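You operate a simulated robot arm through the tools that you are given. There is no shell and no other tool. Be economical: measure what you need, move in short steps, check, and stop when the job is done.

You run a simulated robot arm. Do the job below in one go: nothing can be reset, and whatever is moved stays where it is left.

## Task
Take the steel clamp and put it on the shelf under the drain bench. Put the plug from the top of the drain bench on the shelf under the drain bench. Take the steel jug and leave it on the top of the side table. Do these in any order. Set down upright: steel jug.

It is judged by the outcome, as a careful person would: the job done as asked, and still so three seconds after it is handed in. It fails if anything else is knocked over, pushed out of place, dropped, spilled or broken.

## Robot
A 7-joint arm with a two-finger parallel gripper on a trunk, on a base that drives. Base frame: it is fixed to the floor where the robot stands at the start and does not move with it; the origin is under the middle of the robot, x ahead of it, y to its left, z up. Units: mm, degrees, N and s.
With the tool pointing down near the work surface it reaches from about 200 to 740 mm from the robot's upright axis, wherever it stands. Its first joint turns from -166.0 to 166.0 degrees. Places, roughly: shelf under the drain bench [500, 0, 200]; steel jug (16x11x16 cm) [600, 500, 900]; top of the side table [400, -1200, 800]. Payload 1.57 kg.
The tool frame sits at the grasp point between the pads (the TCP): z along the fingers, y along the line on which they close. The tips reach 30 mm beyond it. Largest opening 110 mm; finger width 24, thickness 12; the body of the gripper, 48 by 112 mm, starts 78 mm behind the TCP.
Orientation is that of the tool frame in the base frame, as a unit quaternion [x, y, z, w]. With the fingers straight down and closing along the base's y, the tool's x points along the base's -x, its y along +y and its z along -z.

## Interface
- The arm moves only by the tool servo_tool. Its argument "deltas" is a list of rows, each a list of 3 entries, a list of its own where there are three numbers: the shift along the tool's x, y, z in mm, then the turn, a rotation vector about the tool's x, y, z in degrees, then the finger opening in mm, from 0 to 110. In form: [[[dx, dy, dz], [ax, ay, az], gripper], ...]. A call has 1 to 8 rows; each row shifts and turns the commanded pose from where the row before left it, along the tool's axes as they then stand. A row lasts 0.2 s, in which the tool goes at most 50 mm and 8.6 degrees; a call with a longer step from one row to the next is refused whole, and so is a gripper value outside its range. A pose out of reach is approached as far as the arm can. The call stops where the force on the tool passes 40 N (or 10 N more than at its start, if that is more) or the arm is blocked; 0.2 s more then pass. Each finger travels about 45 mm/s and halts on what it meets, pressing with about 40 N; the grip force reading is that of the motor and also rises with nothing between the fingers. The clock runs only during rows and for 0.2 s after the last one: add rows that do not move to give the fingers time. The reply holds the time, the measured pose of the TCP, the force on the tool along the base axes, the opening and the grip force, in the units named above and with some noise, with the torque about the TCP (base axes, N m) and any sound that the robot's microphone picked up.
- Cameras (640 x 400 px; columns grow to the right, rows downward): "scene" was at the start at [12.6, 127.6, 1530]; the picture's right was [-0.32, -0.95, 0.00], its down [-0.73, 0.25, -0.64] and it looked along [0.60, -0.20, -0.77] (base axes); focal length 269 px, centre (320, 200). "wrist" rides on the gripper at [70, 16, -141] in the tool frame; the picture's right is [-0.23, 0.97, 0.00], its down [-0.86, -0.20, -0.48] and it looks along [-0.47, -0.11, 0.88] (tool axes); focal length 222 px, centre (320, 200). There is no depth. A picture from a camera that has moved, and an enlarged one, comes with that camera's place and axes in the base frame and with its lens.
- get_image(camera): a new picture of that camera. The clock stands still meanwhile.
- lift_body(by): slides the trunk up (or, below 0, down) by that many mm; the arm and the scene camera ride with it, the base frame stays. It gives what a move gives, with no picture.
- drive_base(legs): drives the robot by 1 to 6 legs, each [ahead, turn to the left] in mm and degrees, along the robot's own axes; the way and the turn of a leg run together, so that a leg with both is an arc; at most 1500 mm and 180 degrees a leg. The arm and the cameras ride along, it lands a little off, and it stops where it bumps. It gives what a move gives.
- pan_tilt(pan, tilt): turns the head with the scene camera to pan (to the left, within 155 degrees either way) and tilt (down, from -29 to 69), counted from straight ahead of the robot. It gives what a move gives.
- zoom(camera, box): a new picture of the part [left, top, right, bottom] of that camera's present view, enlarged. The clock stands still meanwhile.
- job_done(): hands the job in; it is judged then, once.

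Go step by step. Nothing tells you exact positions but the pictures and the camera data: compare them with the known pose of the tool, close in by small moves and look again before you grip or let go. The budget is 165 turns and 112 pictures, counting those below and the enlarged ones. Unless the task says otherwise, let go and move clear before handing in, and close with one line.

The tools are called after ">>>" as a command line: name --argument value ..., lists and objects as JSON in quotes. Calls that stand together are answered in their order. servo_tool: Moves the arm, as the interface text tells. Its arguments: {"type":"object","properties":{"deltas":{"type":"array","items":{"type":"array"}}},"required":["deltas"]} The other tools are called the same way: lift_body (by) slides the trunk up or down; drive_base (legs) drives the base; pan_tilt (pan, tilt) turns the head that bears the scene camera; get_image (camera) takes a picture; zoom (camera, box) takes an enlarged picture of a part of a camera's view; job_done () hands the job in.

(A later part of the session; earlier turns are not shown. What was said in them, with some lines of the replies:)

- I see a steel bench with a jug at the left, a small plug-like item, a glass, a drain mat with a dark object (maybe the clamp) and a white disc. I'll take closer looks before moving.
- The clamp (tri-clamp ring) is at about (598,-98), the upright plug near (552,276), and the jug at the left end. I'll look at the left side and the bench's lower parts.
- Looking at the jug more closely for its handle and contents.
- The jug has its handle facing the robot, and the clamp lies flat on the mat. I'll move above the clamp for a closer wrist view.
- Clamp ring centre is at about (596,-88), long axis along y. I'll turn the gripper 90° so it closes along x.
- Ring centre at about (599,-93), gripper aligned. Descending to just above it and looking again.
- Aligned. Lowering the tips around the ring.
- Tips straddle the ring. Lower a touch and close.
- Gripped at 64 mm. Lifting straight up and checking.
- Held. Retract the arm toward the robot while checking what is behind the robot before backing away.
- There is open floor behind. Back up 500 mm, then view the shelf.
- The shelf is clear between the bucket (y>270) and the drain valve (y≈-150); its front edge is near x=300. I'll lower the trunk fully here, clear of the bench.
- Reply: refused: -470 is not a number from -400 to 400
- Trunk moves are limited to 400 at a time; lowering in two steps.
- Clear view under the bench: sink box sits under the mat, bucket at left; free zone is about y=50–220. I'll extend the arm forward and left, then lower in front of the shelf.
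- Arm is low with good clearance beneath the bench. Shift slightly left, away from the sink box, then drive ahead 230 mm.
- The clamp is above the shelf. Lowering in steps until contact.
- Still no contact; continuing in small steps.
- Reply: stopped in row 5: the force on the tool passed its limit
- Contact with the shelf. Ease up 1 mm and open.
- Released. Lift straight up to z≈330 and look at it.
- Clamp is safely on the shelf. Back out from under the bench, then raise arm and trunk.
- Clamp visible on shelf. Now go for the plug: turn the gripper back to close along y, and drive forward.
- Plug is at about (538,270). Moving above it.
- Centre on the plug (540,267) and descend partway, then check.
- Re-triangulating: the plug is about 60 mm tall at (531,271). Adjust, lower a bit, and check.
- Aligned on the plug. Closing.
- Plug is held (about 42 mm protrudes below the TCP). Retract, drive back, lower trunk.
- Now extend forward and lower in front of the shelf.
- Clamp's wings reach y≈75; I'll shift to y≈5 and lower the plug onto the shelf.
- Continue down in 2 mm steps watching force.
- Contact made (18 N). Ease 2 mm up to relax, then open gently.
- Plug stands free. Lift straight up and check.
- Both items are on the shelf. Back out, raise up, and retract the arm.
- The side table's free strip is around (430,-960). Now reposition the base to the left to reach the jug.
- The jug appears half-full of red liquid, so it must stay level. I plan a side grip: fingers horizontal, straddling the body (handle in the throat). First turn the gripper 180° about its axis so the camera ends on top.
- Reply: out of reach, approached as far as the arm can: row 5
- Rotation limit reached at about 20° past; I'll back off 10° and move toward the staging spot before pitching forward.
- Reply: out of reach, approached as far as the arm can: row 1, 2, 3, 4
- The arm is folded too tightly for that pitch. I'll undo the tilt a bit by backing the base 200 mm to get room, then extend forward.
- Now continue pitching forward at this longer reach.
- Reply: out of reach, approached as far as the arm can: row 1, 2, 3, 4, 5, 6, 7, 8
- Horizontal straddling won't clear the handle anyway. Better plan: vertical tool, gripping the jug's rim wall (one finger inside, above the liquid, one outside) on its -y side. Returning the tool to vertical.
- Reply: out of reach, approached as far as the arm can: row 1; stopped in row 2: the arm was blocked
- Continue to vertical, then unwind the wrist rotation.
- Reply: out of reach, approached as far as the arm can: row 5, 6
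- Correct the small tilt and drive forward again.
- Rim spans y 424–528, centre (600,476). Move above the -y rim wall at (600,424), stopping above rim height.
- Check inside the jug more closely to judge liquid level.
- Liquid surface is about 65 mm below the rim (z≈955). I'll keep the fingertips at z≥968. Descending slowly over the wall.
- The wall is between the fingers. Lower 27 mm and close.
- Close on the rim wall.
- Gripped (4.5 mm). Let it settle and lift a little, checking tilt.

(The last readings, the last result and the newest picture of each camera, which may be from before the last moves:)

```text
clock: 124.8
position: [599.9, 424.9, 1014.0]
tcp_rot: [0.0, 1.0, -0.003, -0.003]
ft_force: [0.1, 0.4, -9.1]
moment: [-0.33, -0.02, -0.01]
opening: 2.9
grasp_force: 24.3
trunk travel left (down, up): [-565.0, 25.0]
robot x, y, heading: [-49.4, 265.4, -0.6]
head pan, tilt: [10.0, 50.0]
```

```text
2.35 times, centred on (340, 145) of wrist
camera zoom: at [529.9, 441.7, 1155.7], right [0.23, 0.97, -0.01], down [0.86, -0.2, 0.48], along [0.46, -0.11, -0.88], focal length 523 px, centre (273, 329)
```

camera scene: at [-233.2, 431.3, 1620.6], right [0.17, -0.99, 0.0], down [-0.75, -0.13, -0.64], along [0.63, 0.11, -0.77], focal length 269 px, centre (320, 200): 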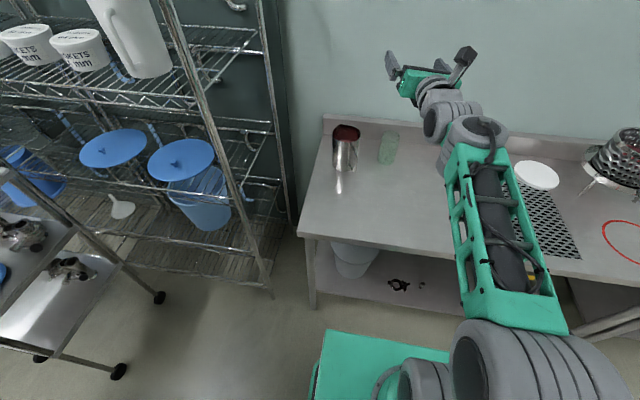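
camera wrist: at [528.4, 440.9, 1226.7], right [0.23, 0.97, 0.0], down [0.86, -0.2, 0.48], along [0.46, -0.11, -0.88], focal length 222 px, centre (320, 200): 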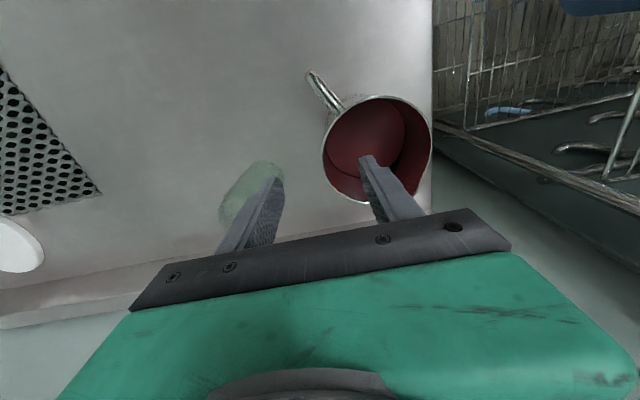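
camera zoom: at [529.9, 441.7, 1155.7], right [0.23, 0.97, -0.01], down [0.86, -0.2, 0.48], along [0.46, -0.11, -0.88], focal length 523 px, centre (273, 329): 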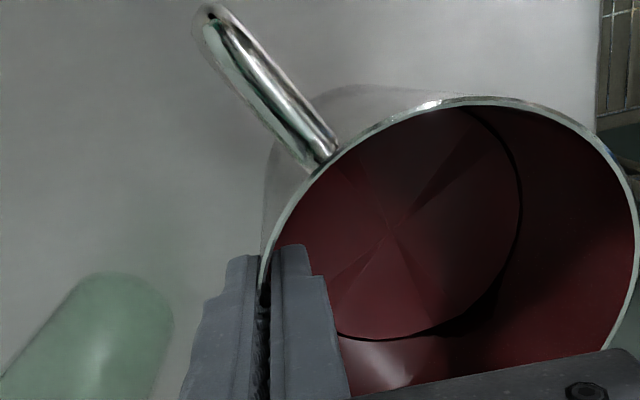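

Weight ~9 N, held with a slight lean from the wall taper. Lift further gently and inspect the lean.

>>> servo_tool --deltas '[[[0, 0, -8], [0, 0, 0], 0], [[0, 0, -12], [0, 0, 0], 0], [[0, 0, -12], [0, 0, 0], 0], [[0, 0, -12], [0, 0, 0], 0], [[0, 0, -12], [0, 0, 0], 0], [[0, 0, -8], [0, 0, 0], 0]]'

>>> zoom --camera "scene" --box '[290, 100, 410, 220]'

```text
clock: 126.2
position: [599.0, 427.0, 1076.4]
tcp_rot: [-0.001, 1.0, -0.002, -0.002]
ft_force: [0.4, -0.6, -8.9]
moment: [-0.37, -0.05, 0.02]
opening: 2.7
grasp_force: 24.1
trunk travel left (down, up): [-565.0, 25.0]
robot x, y, heading: [-51.7, 264.1, -0.1]
head pan, tilt: [10.0, 50.0]
```

```text
3.33 times, centred on (350, 160) of scene
camera zoom: at [-31.6, 430.8, 1620.5], right [0.17, -0.99, 0.0], down [-0.76, -0.13, -0.64], along [0.63, 0.11, -0.77], focal length 898 px, centre (220, 333)
```

zoom: 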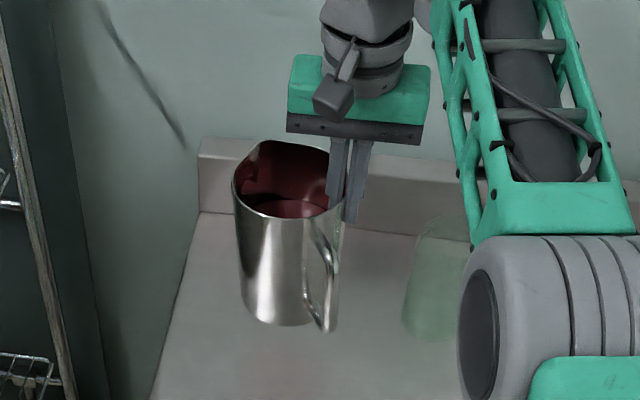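

Stable at 9 N. Level it by ~2.5°, pull back toward the robot gently, then drive back.

>>> servo_tool --deltas '[[[0, 0, -5], [-1.2, 0, 0], 0], [[5, 0, -8], [-1.3, 0, 0], 0], [[15, 0, -8], [0, 0, 0], 0], [[22, 0, -5], [0, 0, 0], 0], [[25, 0, 0], [0, 0, 0], 0], [[25, 0, 0], [0, 0, 0], 0], [[15, 0, 0], [0, 0, 0], 0], [[6, 0, 0], [0, 0, 0], 0]]'

>>> drive_base --legs '[[-500, 0]]'

>>> get_image --camera "scene"

```text
clock: 128.0
position: [486.8, 426.2, 1105.4]
tcp_rot: [-0.001, 1.0, 0.02, -0.002]
ft_force: [-0.6, -0.5, -9.4]
moment: [-0.41, -0.03, 0.02]
opening: 2.8
grasp_force: 24.2
trunk travel left (down, up): [-565.0, 25.0]
robot x, y, heading: [-49.6, 265.0, -0.4]
head pan, tilt: [10.0, 50.0]
```

```text
clock: 130.9
position: [-23.1, 431.5, 1105.5]
tcp_rot: [-0.003, 1.0, 0.02, -0.002]
ft_force: [0.6, 0.1, -8.8]
moment: [-0.43, -0.05, -0.01]
opening: 2.8
grasp_force: 24.0
trunk travel left (down, up): [-565.0, 25.0]
robot x, y, heading: [-556.8, 267.8, -0.2]
head pan, tilt: [10.0, 50.0]
```

```text
47 pictures are left
camera scene: at [-541.0, 431.8, 1620.5], right [0.18, -0.98, 0.0], down [-0.75, -0.13, -0.64], along [0.63, 0.11, -0.77], focal length 269 px, centre (320, 200)
```

scene: 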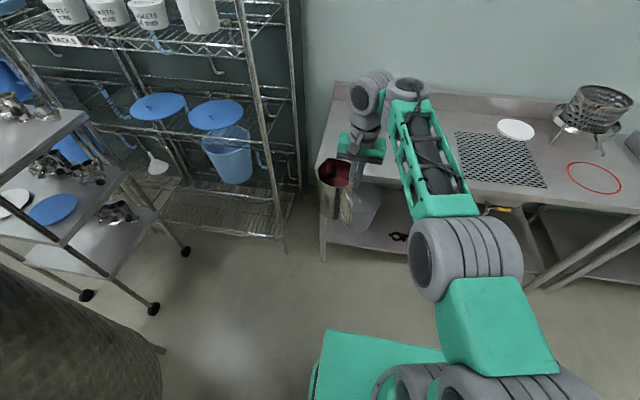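

Jug secure. Bring the arm to centre, then turn right and drive toward the side table.

>>> servo_tool --deltas '[[[5, -15, 0], [0, 0, 0], 0], [[10, -22, 0], [0, 0, 0], 0], [[12, -25, 0], [0, 0, 0], 0], [[12, -25, 0], [0, 0, 0], 0], [[12, -25, 0], [0, 0, 0], 0], [[12, -25, 0], [0, 0, 0], 0], [[8, -18, 0], [0, 0, 0], 0], [[4, -8, 0], [0, 0, 0], 0]]'

>>> drive_base --legs '[[0, -45], [0, -45]]'

>>> pan_tilt --pan 0 --tilt 40

>>> get_image --camera "scene"

```text
clock: 132.7
position: [-97.0, 266.9, 1096.9]
tcp_rot: [-0.003, 1.0, 0.021, -0.002]
ft_force: [0.4, -0.2, -8.1]
moment: [-0.37, -0.03, 0.03]
opening: 3.0
grasp_force: 24.3
trunk travel left (down, up): [-565.0, 25.0]
robot x, y, heading: [-558.8, 266.7, 0.0]
head pan, tilt: [10.0, 50.0]
```

```text
clock: 137.2
position: [-539.8, -193.2, 1098.2]
tcp_rot: [0.691, 0.722, 0.015, 0.013]
ft_force: [0.2, -0.4, -9.4]
moment: [-0.07, 0.42, 0.02]
opening: 2.9
grasp_force: 24.4
trunk travel left (down, up): [-565.0, 25.0]
robot x, y, heading: [-556.5, 263.7, -87.7]
head pan, tilt: [10.0, 50.0]
```

```text
clock: 137.9
position: [-538.7, -193.2, 1098.3]
tcp_rot: [0.691, 0.722, 0.016, 0.013]
ft_force: [0.4, -0.5, -8.6]
moment: [-0.05, 0.4, 0.0]
opening: 2.7
grasp_force: 24.7
trunk travel left (down, up): [-565.0, 25.0]
robot x, y, heading: [-558.5, 268.6, -87.9]
head pan, tilt: [0.0, 40.0]
```

```text
46 pictures are left
camera scene: at [-401.1, 243.8, 1634.7], right [-1.0, -0.04, 0.0], down [-0.03, 0.64, -0.77], along [0.03, -0.76, -0.64], focal length 269 px, centre (320, 200)
```

scene: 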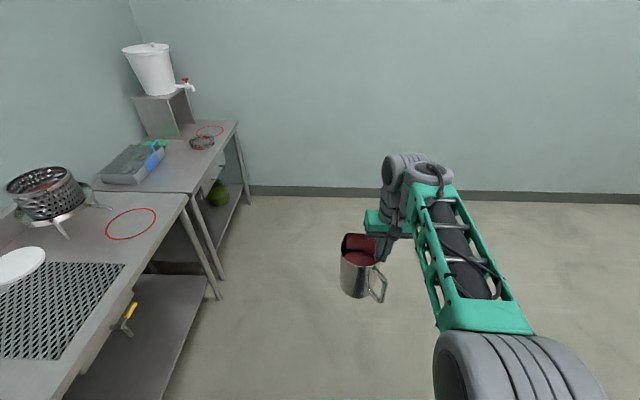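

Jug level; path is clear. Drive ahead ~1275 mm, then turn left to face the side table.

>>> drive_base --legs '[[1275, 0], [0, 44], [0, 44]]'

>>> get_image --camera "scene"

```text
clock: 148.2
position: [-31.1, -942.5, 1097.7]
tcp_rot: [-0.021, 1.0, 0.02, -0.002]
ft_force: [-0.1, -0.3, -8.7]
moment: [-0.4, -0.04, 0.0]
opening: 2.9
grasp_force: 24.1
trunk travel left (down, up): [-565.0, 25.0]
robot x, y, heading: [-489.2, -958.3, 2.0]
head pan, tilt: [0.0, 40.0]
```

```text
45 pictures are left
camera scene: at [-471.3, -805.7, 1634.7], right [0.03, -1.0, 0.0], down [-0.64, -0.02, -0.77], along [0.77, 0.03, -0.64], focal length 269 px, centre (320, 200)
```

scene: 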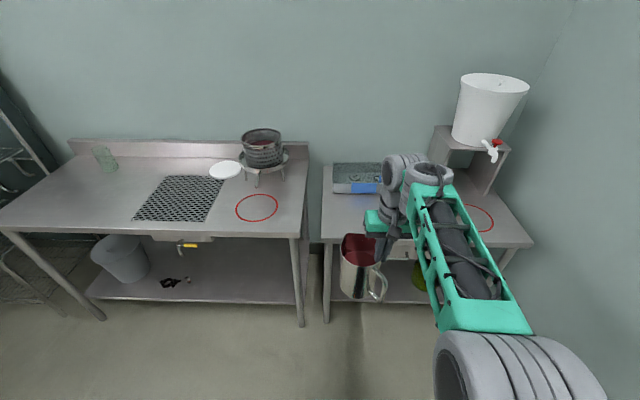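

Facing the side table; free area at about (425,-955). Drive forward 300 mm, straightening.

>>> drive_base --legs '[[300, -2]]'

>>> get_image --camera "wrist"

>>> get_image --camera "scene"

```text
clock: 150.2
position: [259.4, -955.2, 1096.6]
tcp_rot: [-0.003, 1.0, 0.02, -0.002]
ft_force: [0.4, -0.3, -8.9]
moment: [-0.41, -0.04, -0.03]
opening: 3.0
grasp_force: 24.5
trunk travel left (down, up): [-565.0, 25.0]
robot x, y, heading: [-203.2, -950.6, -0.2]
head pan, tilt: [0.0, 40.0]
```

```text
44 pictures are left
camera wrist: at [190.4, -944.7, 1240.0], right [0.22, 0.97, 0.04], down [0.86, -0.21, 0.47], along [0.46, -0.07, -0.88], focal length 222 px, centre (320, 200)
```

wrist: 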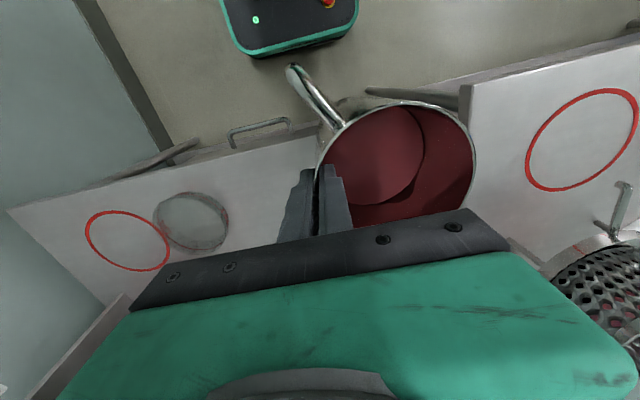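

```text
43 pictures are left
camera scene: at [-173.6, -801.8, 1634.7], right [0.0, -1.0, 0.0], down [-0.64, 0.0, -0.77], along [0.77, 0.0, -0.64], focal length 269 px, centre (320, 200)
```

scene: 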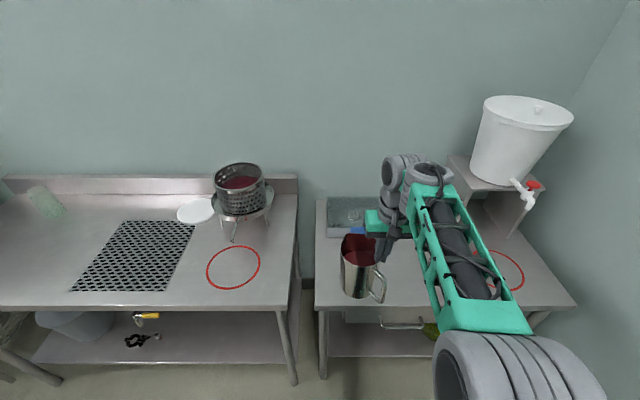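

Clear spot confirmed. Extend the arm gently to put the jug over (425,-955), then lower partway.

>>> servo_tool --deltas '[[[-10, -3, 0], [0, 0, 0], 0], [[-22, -7, 0], [0, 0, 0], 0], [[-25, -8, 0], [0, 0, 0], 0], [[-25, -8, 0], [0, 0, 0], 0], [[-25, -8, 0], [0, 0, 0], 0], [[-25, -8, 0], [0, 0, 0], 0], [[-22, -6, 0], [0, 0, 0], 0], [[-10, -3, 0], [0, 0, 0], 0]]'

>>> servo_tool --deltas '[[[0, 0, 8], [0, 0, 0], 0], [[0, 0, 18], [0, 0, 0], 0], [[0, 0, 22], [0, 0, 0], 0], [[0, 0, 22], [0, 0, 0], 0], [[0, 0, 22], [0, 0, 0], 0], [[0, 0, 16], [0, 0, 0], 0], [[0, 0, 6], [0, 0, 0], 0]]'

>>> get_image --camera "scene"

>>> get_image --camera "wrist"

```text
clock: 152.0
position: [423.8, -1005.6, 1093.5]
tcp_rot: [-0.002, 1.0, 0.02, -0.003]
ft_force: [-0.1, 0.4, -8.8]
moment: [-0.42, -0.02, -0.01]
opening: 3.0
grasp_force: 24.0
trunk travel left (down, up): [-565.0, 25.0]
robot x, y, heading: [-199.9, -955.5, 0.0]
head pan, tilt: [0.0, 40.0]
```

```text
clock: 153.6
position: [422.8, -1000.1, 980.0]
tcp_rot: [-0.002, 1.0, 0.02, -0.002]
ft_force: [-0.3, 0.4, -9.1]
moment: [-0.44, -0.06, 0.0]
opening: 2.9
grasp_force: 24.2
trunk travel left (down, up): [-565.0, 25.0]
robot x, y, heading: [-201.9, -957.1, -0.0]
head pan, tilt: [0.0, 40.0]
```

```text
42 pictures are left
camera scene: at [-174.0, -801.9, 1634.7], right [0.0, -1.0, 0.0], down [-0.64, 0.0, -0.77], along [0.77, 0.0, -0.64], focal length 269 px, centre (320, 200)
```

scene: 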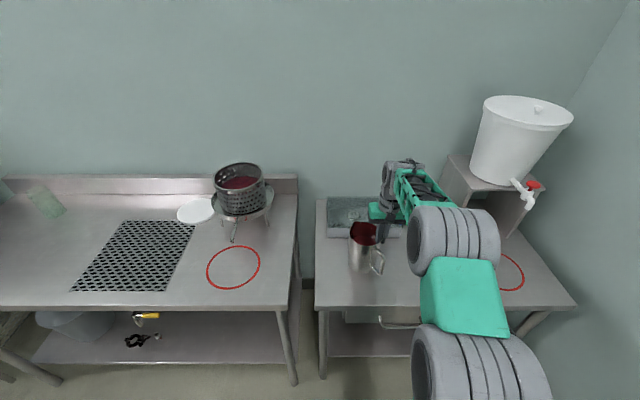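

```text
41 pictures are left
camera wrist: at [353.0, -989.2, 1122.5], right [0.22, 0.97, 0.04], down [0.86, -0.21, 0.47], along [0.46, -0.07, -0.88], focal length 222 px, centre (320, 200)
```

wrist: 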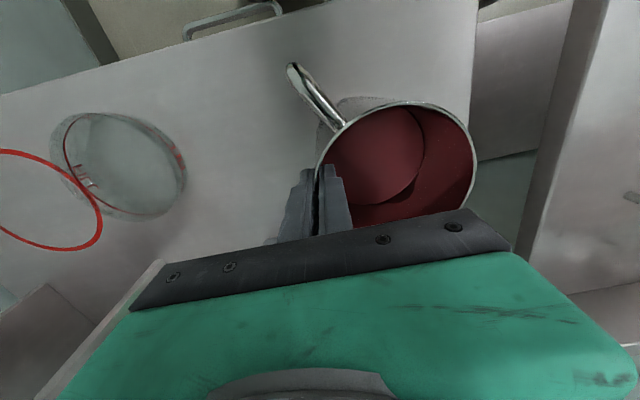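

Lower toward contact (expected around TCP z≈942).

>>> servo_tool --deltas '[[[0, 0, 10], [0, 0, 0], 0], [[0, 0, 10], [0, 0, 0], 0], [[0, 0, 6], [0, 0, 0], 0]]'

>>> zoom --camera "scene" --box '[320, 200, 420, 300]'

```text
clock: 154.4
position: [424.8, -997.5, 954.0]
tcp_rot: [-0.003, 1.0, 0.02, -0.002]
ft_force: [-0.3, 0.8, -8.5]
moment: [-0.41, -0.05, 0.01]
opening: 2.9
grasp_force: 24.0
trunk travel left (down, up): [-565.0, 25.0]
robot x, y, heading: [-197.5, -952.8, 0.2]
head pan, tilt: [0.0, 40.0]
```

```text
4.00 times, centred on (370, 250) of scene
camera zoom: at [-173.9, -801.9, 1634.7], right [0.0, -1.0, 0.0], down [-0.64, 0.0, -0.77], along [0.77, 0.0, -0.64], focal length 1078 px, centre (120, 0)
```

zoom: 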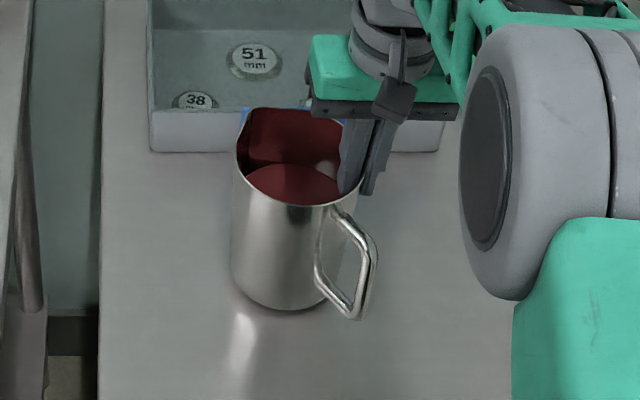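

Close to the table. Lower in 3 mm steps.

>>> servo_tool --deltas '[[[0, 0, 3], [0, 0, 0], 0], [[0, 0, 3], [0, 0, 0], 0]]'

>>> servo_tool --deltas '[[[0, 0, 2], [0, 0, 0], 0], [[0, 0, 2], [0, 0, 0], 0]]'

```text
clock: 155.0
position: [424.1, -999.1, 947.0]
tcp_rot: [-0.003, 1.0, 0.02, -0.002]
ft_force: [0.1, -0.1, -9.1]
moment: [-0.38, -0.03, -0.02]
opening: 2.9
grasp_force: 24.3
trunk travel left (down, up): [-565.0, 25.0]
robot x, y, heading: [-201.5, -954.2, 0.2]
head pan, tilt: [0.0, 40.0]
```

```text
clock: 155.6
position: [422.8, -996.8, 944.4]
tcp_rot: [-0.002, 1.0, 0.021, -0.001]
ft_force: [0.0, 0.2, -9.2]
moment: [-0.39, -0.07, -0.01]
opening: 2.8
grasp_force: 24.2
trunk travel left (down, up): [-565.0, 25.0]
robot x, y, heading: [-205.8, -953.3, -0.2]
head pan, tilt: [0.0, 40.0]
```

>>> servo_tool --deltas '[[[0, 0, 2], [0, 0, 0], 0], [[0, 0, 2], [0, 0, 0], 0]]'

>>> servo_tool --deltas '[[[0, 0, 2], [0, 0, 0], 0]]'

```text
clock: 156.2
position: [423.0, -998.5, 943.9]
tcp_rot: [-0.003, 1.0, 0.02, 0.0]
ft_force: [-2.6, 0.5, 5.5]
moment: [0.23, -0.35, 0.16]
opening: 2.9
grasp_force: 24.6
trunk travel left (down, up): [-565.0, 25.0]
robot x, y, heading: [-205.5, -953.5, -0.1]
head pan, tilt: [0.0, 40.0]
```

```text
clock: 156.6
position: [421.9, -998.7, 942.9]
tcp_rot: [-0.003, 1.0, 0.02, 0.0]
ft_force: [-6.4, 0.2, 20.0]
moment: [0.02, -0.04, 0.2]
opening: 2.6
grasp_force: 23.9
trunk travel left (down, up): [-565.0, 25.0]
robot x, y, heading: [-200.5, -957.2, 0.2]
head pan, tilt: [0.0, 40.0]
```

The jug is on the table. Ease off 1.5 mm and open gradually.

>>> servo_tool --deltas '[[[0, 0, -2], [0, 0, 0], 0], [[0, 0, 0], [0, 0, 0], 0]]'

>>> servo_tool --deltas '[[[0, 0, 0], [0, 0, 0], 6], [[0, 0, 0], [0, 0, 0], 10], [[0, 0, 0], [0, 0, 0], 20], [[0, 0, 0], [0, 0, 0], 36], [[0, 0, 0], [0, 0, 0], 50], [[0, 0, 0], [0, 0, 0], 56], [[0, 0, 0], [0, 0, 0], 56]]'

>>> get_image --camera "wrist"

>>> zoom --camera "scene" --box '[320, 200, 420, 300]'

```text
clock: 157.2
position: [423.2, -998.8, 942.7]
tcp_rot: [-0.003, 1.0, 0.02, 0.0]
ft_force: [-1.9, 0.3, 17.7]
moment: [-0.04, -0.53, 0.09]
opening: 3.0
grasp_force: 24.4
trunk travel left (down, up): [-565.0, 25.0]
robot x, y, heading: [-198.4, -954.0, 0.1]
head pan, tilt: [0.0, 40.0]
```

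```text
clock: 158.8
position: [423.1, -998.4, 941.5]
tcp_rot: [-0.003, 1.0, 0.019, -0.002]
ft_force: [-0.2, -0.5, 1.0]
moment: [0.0, 0.0, 0.0]
opening: 55.8
grasp_force: 0.1
trunk travel left (down, up): [-565.0, 25.0]
robot x, y, heading: [-200.6, -952.0, -0.2]
head pan, tilt: [0.0, 40.0]
```

```text
39 pictures are left
camera wrist: at [353.0, -988.5, 1083.7], right [0.22, 0.97, 0.04], down [0.86, -0.21, 0.47], along [0.46, -0.07, -0.88], focal length 222 px, centre (320, 200)
```

wrist: 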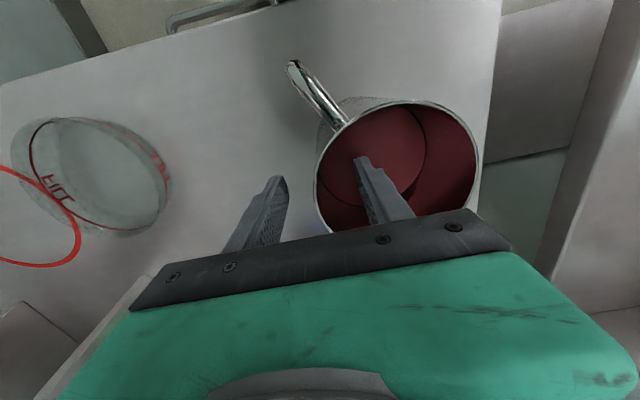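

```text
4.00 times, centred on (370, 250) of scene
camera zoom: at [-174.8, -801.9, 1634.7], right [0.0, -1.0, 0.0], down [-0.64, 0.0, -0.77], along [0.77, 0.0, -0.64], focal length 1078 px, centre (120, 0)
```

zoom: 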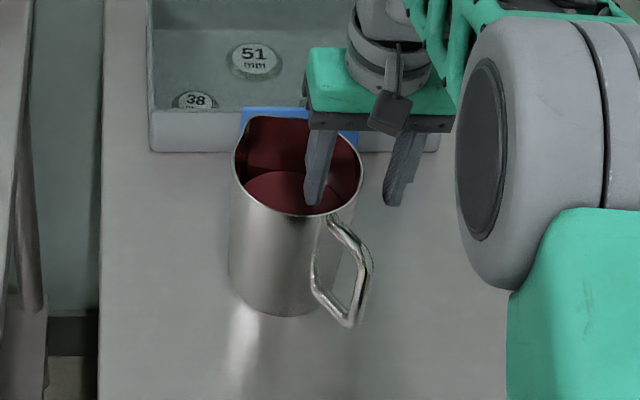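

Released and upright. Lift clear.

>>> servo_tool --deltas '[[[0, 0, -15], [0, 0, 0], 56], [[0, 0, -30], [0, 0, 0], 56], [[0, 0, -40], [0, 0, 0], 56], [[0, 0, -40], [0, 0, 0], 56], [[0, 0, -30], [0, 0, 0], 56]]'

>>> drive_base --legs '[[-350, 0]]'

>>> get_image --camera "scene"

>>> pan_tilt --pan 35 --tilt 35

>>> get_image --camera "scene"

```text
clock: 160.0
position: [424.7, -1003.7, 1097.2]
tcp_rot: [-0.003, 1.0, 0.02, -0.002]
ft_force: [0.3, 0.5, 0.4]
moment: [0.01, -0.01, 0.03]
opening: 55.7
grasp_force: 0.0
trunk travel left (down, up): [-565.0, 25.0]
robot x, y, heading: [-199.3, -955.5, 0.0]
head pan, tilt: [0.0, 40.0]
```

```text
clock: 162.2
position: [70.9, -1002.8, 1097.7]
tcp_rot: [-0.005, 1.0, 0.02, -0.001]
ft_force: [-0.1, -0.4, 0.0]
moment: [0.02, -0.03, 0.01]
opening: 55.9
grasp_force: 0.1
trunk travel left (down, up): [-565.0, 25.0]
robot x, y, heading: [-551.5, -955.5, 0.2]
head pan, tilt: [0.0, 40.0]
```

```text
37 pictures are left
camera scene: at [-528.7, -802.7, 1634.8], right [0.01, -1.0, 0.0], down [-0.64, 0.0, -0.77], along [0.77, 0.0, -0.64], focal length 269 px, centre (320, 200)
```

scene: 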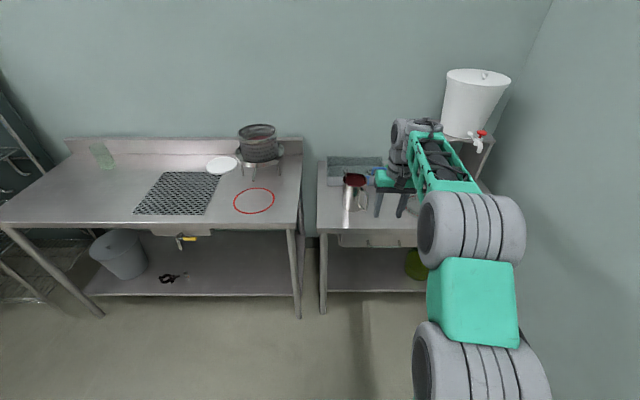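

```text
clock: 163.2
position: [71.6, -1001.2, 1096.8]
tcp_rot: [-0.006, 1.0, 0.02, -0.002]
ft_force: [-0.6, -0.1, -1.1]
moment: [-0.02, -0.02, 0.0]
opening: 56.0
grasp_force: 0.1
trunk travel left (down, up): [-565.0, 25.0]
robot x, y, heading: [-552.0, -952.0, 0.3]
head pan, tilt: [35.0, 35.0]
```

```text
36 pictures are left
camera scene: at [-541.3, -752.3, 1642.3], right [0.58, -0.82, 0.0], down [-0.47, -0.33, -0.82], along [0.67, 0.47, -0.57], focal length 269 px, centre (320, 200)
```

scene: 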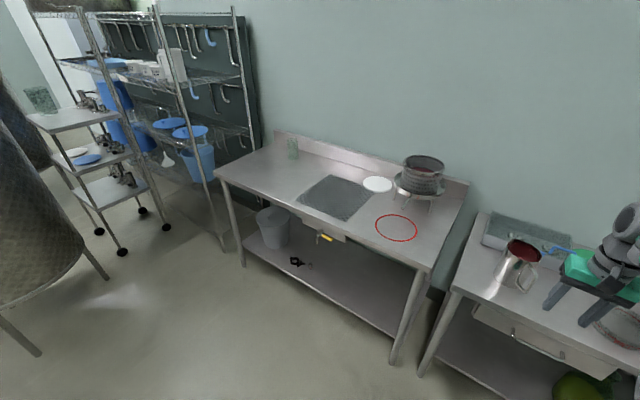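

Jug stands on the side table; clamp and plug on the shelf. A last check of the shelf.

>>> zoom --camera "scene" --box '[250, 220, 370, 300]'

>>> zoom --camera "scene" --box '[470, 200, 600, 320]'

```text
5.00 times, centred on (310, 260) of scene
camera zoom: at [-541.3, -752.3, 1642.3], right [0.58, -0.82, 0.0], down [-0.47, -0.33, -0.82], along [0.67, 0.47, -0.57], focal length 1347 px, centre (370, -100)
```

zoom: 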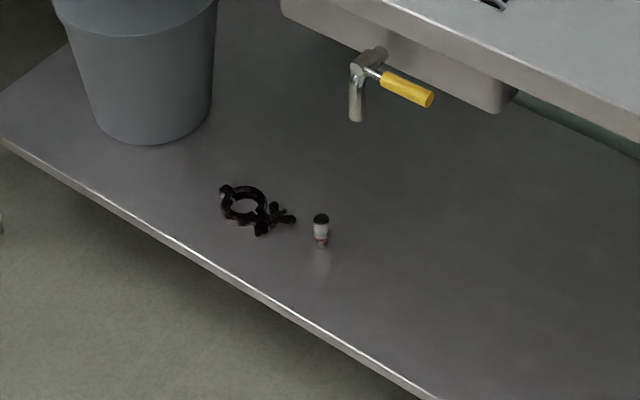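

```text
3.33 times, centred on (535, 260) of scene
camera zoom: at [-541.3, -752.3, 1642.3], right [0.58, -0.82, 0.0], down [-0.47, -0.33, -0.82], along [0.67, 0.47, -0.57], focal length 898 px, centre (-397, 0)
```

zoom: 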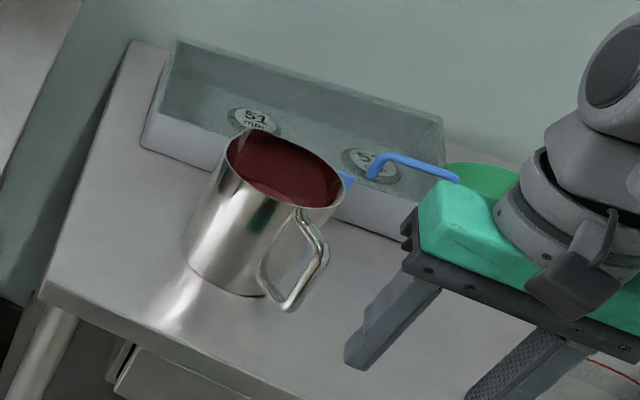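

Everything is in place and the arm is clear, so I'm handing the job in.

>>> job_done

```text
The job is handed in.
```

The steel clamp and the plug are on the shelf under the drain bench, and the steel jug stands upright on the side table with nothing spilled; the job is handed in.
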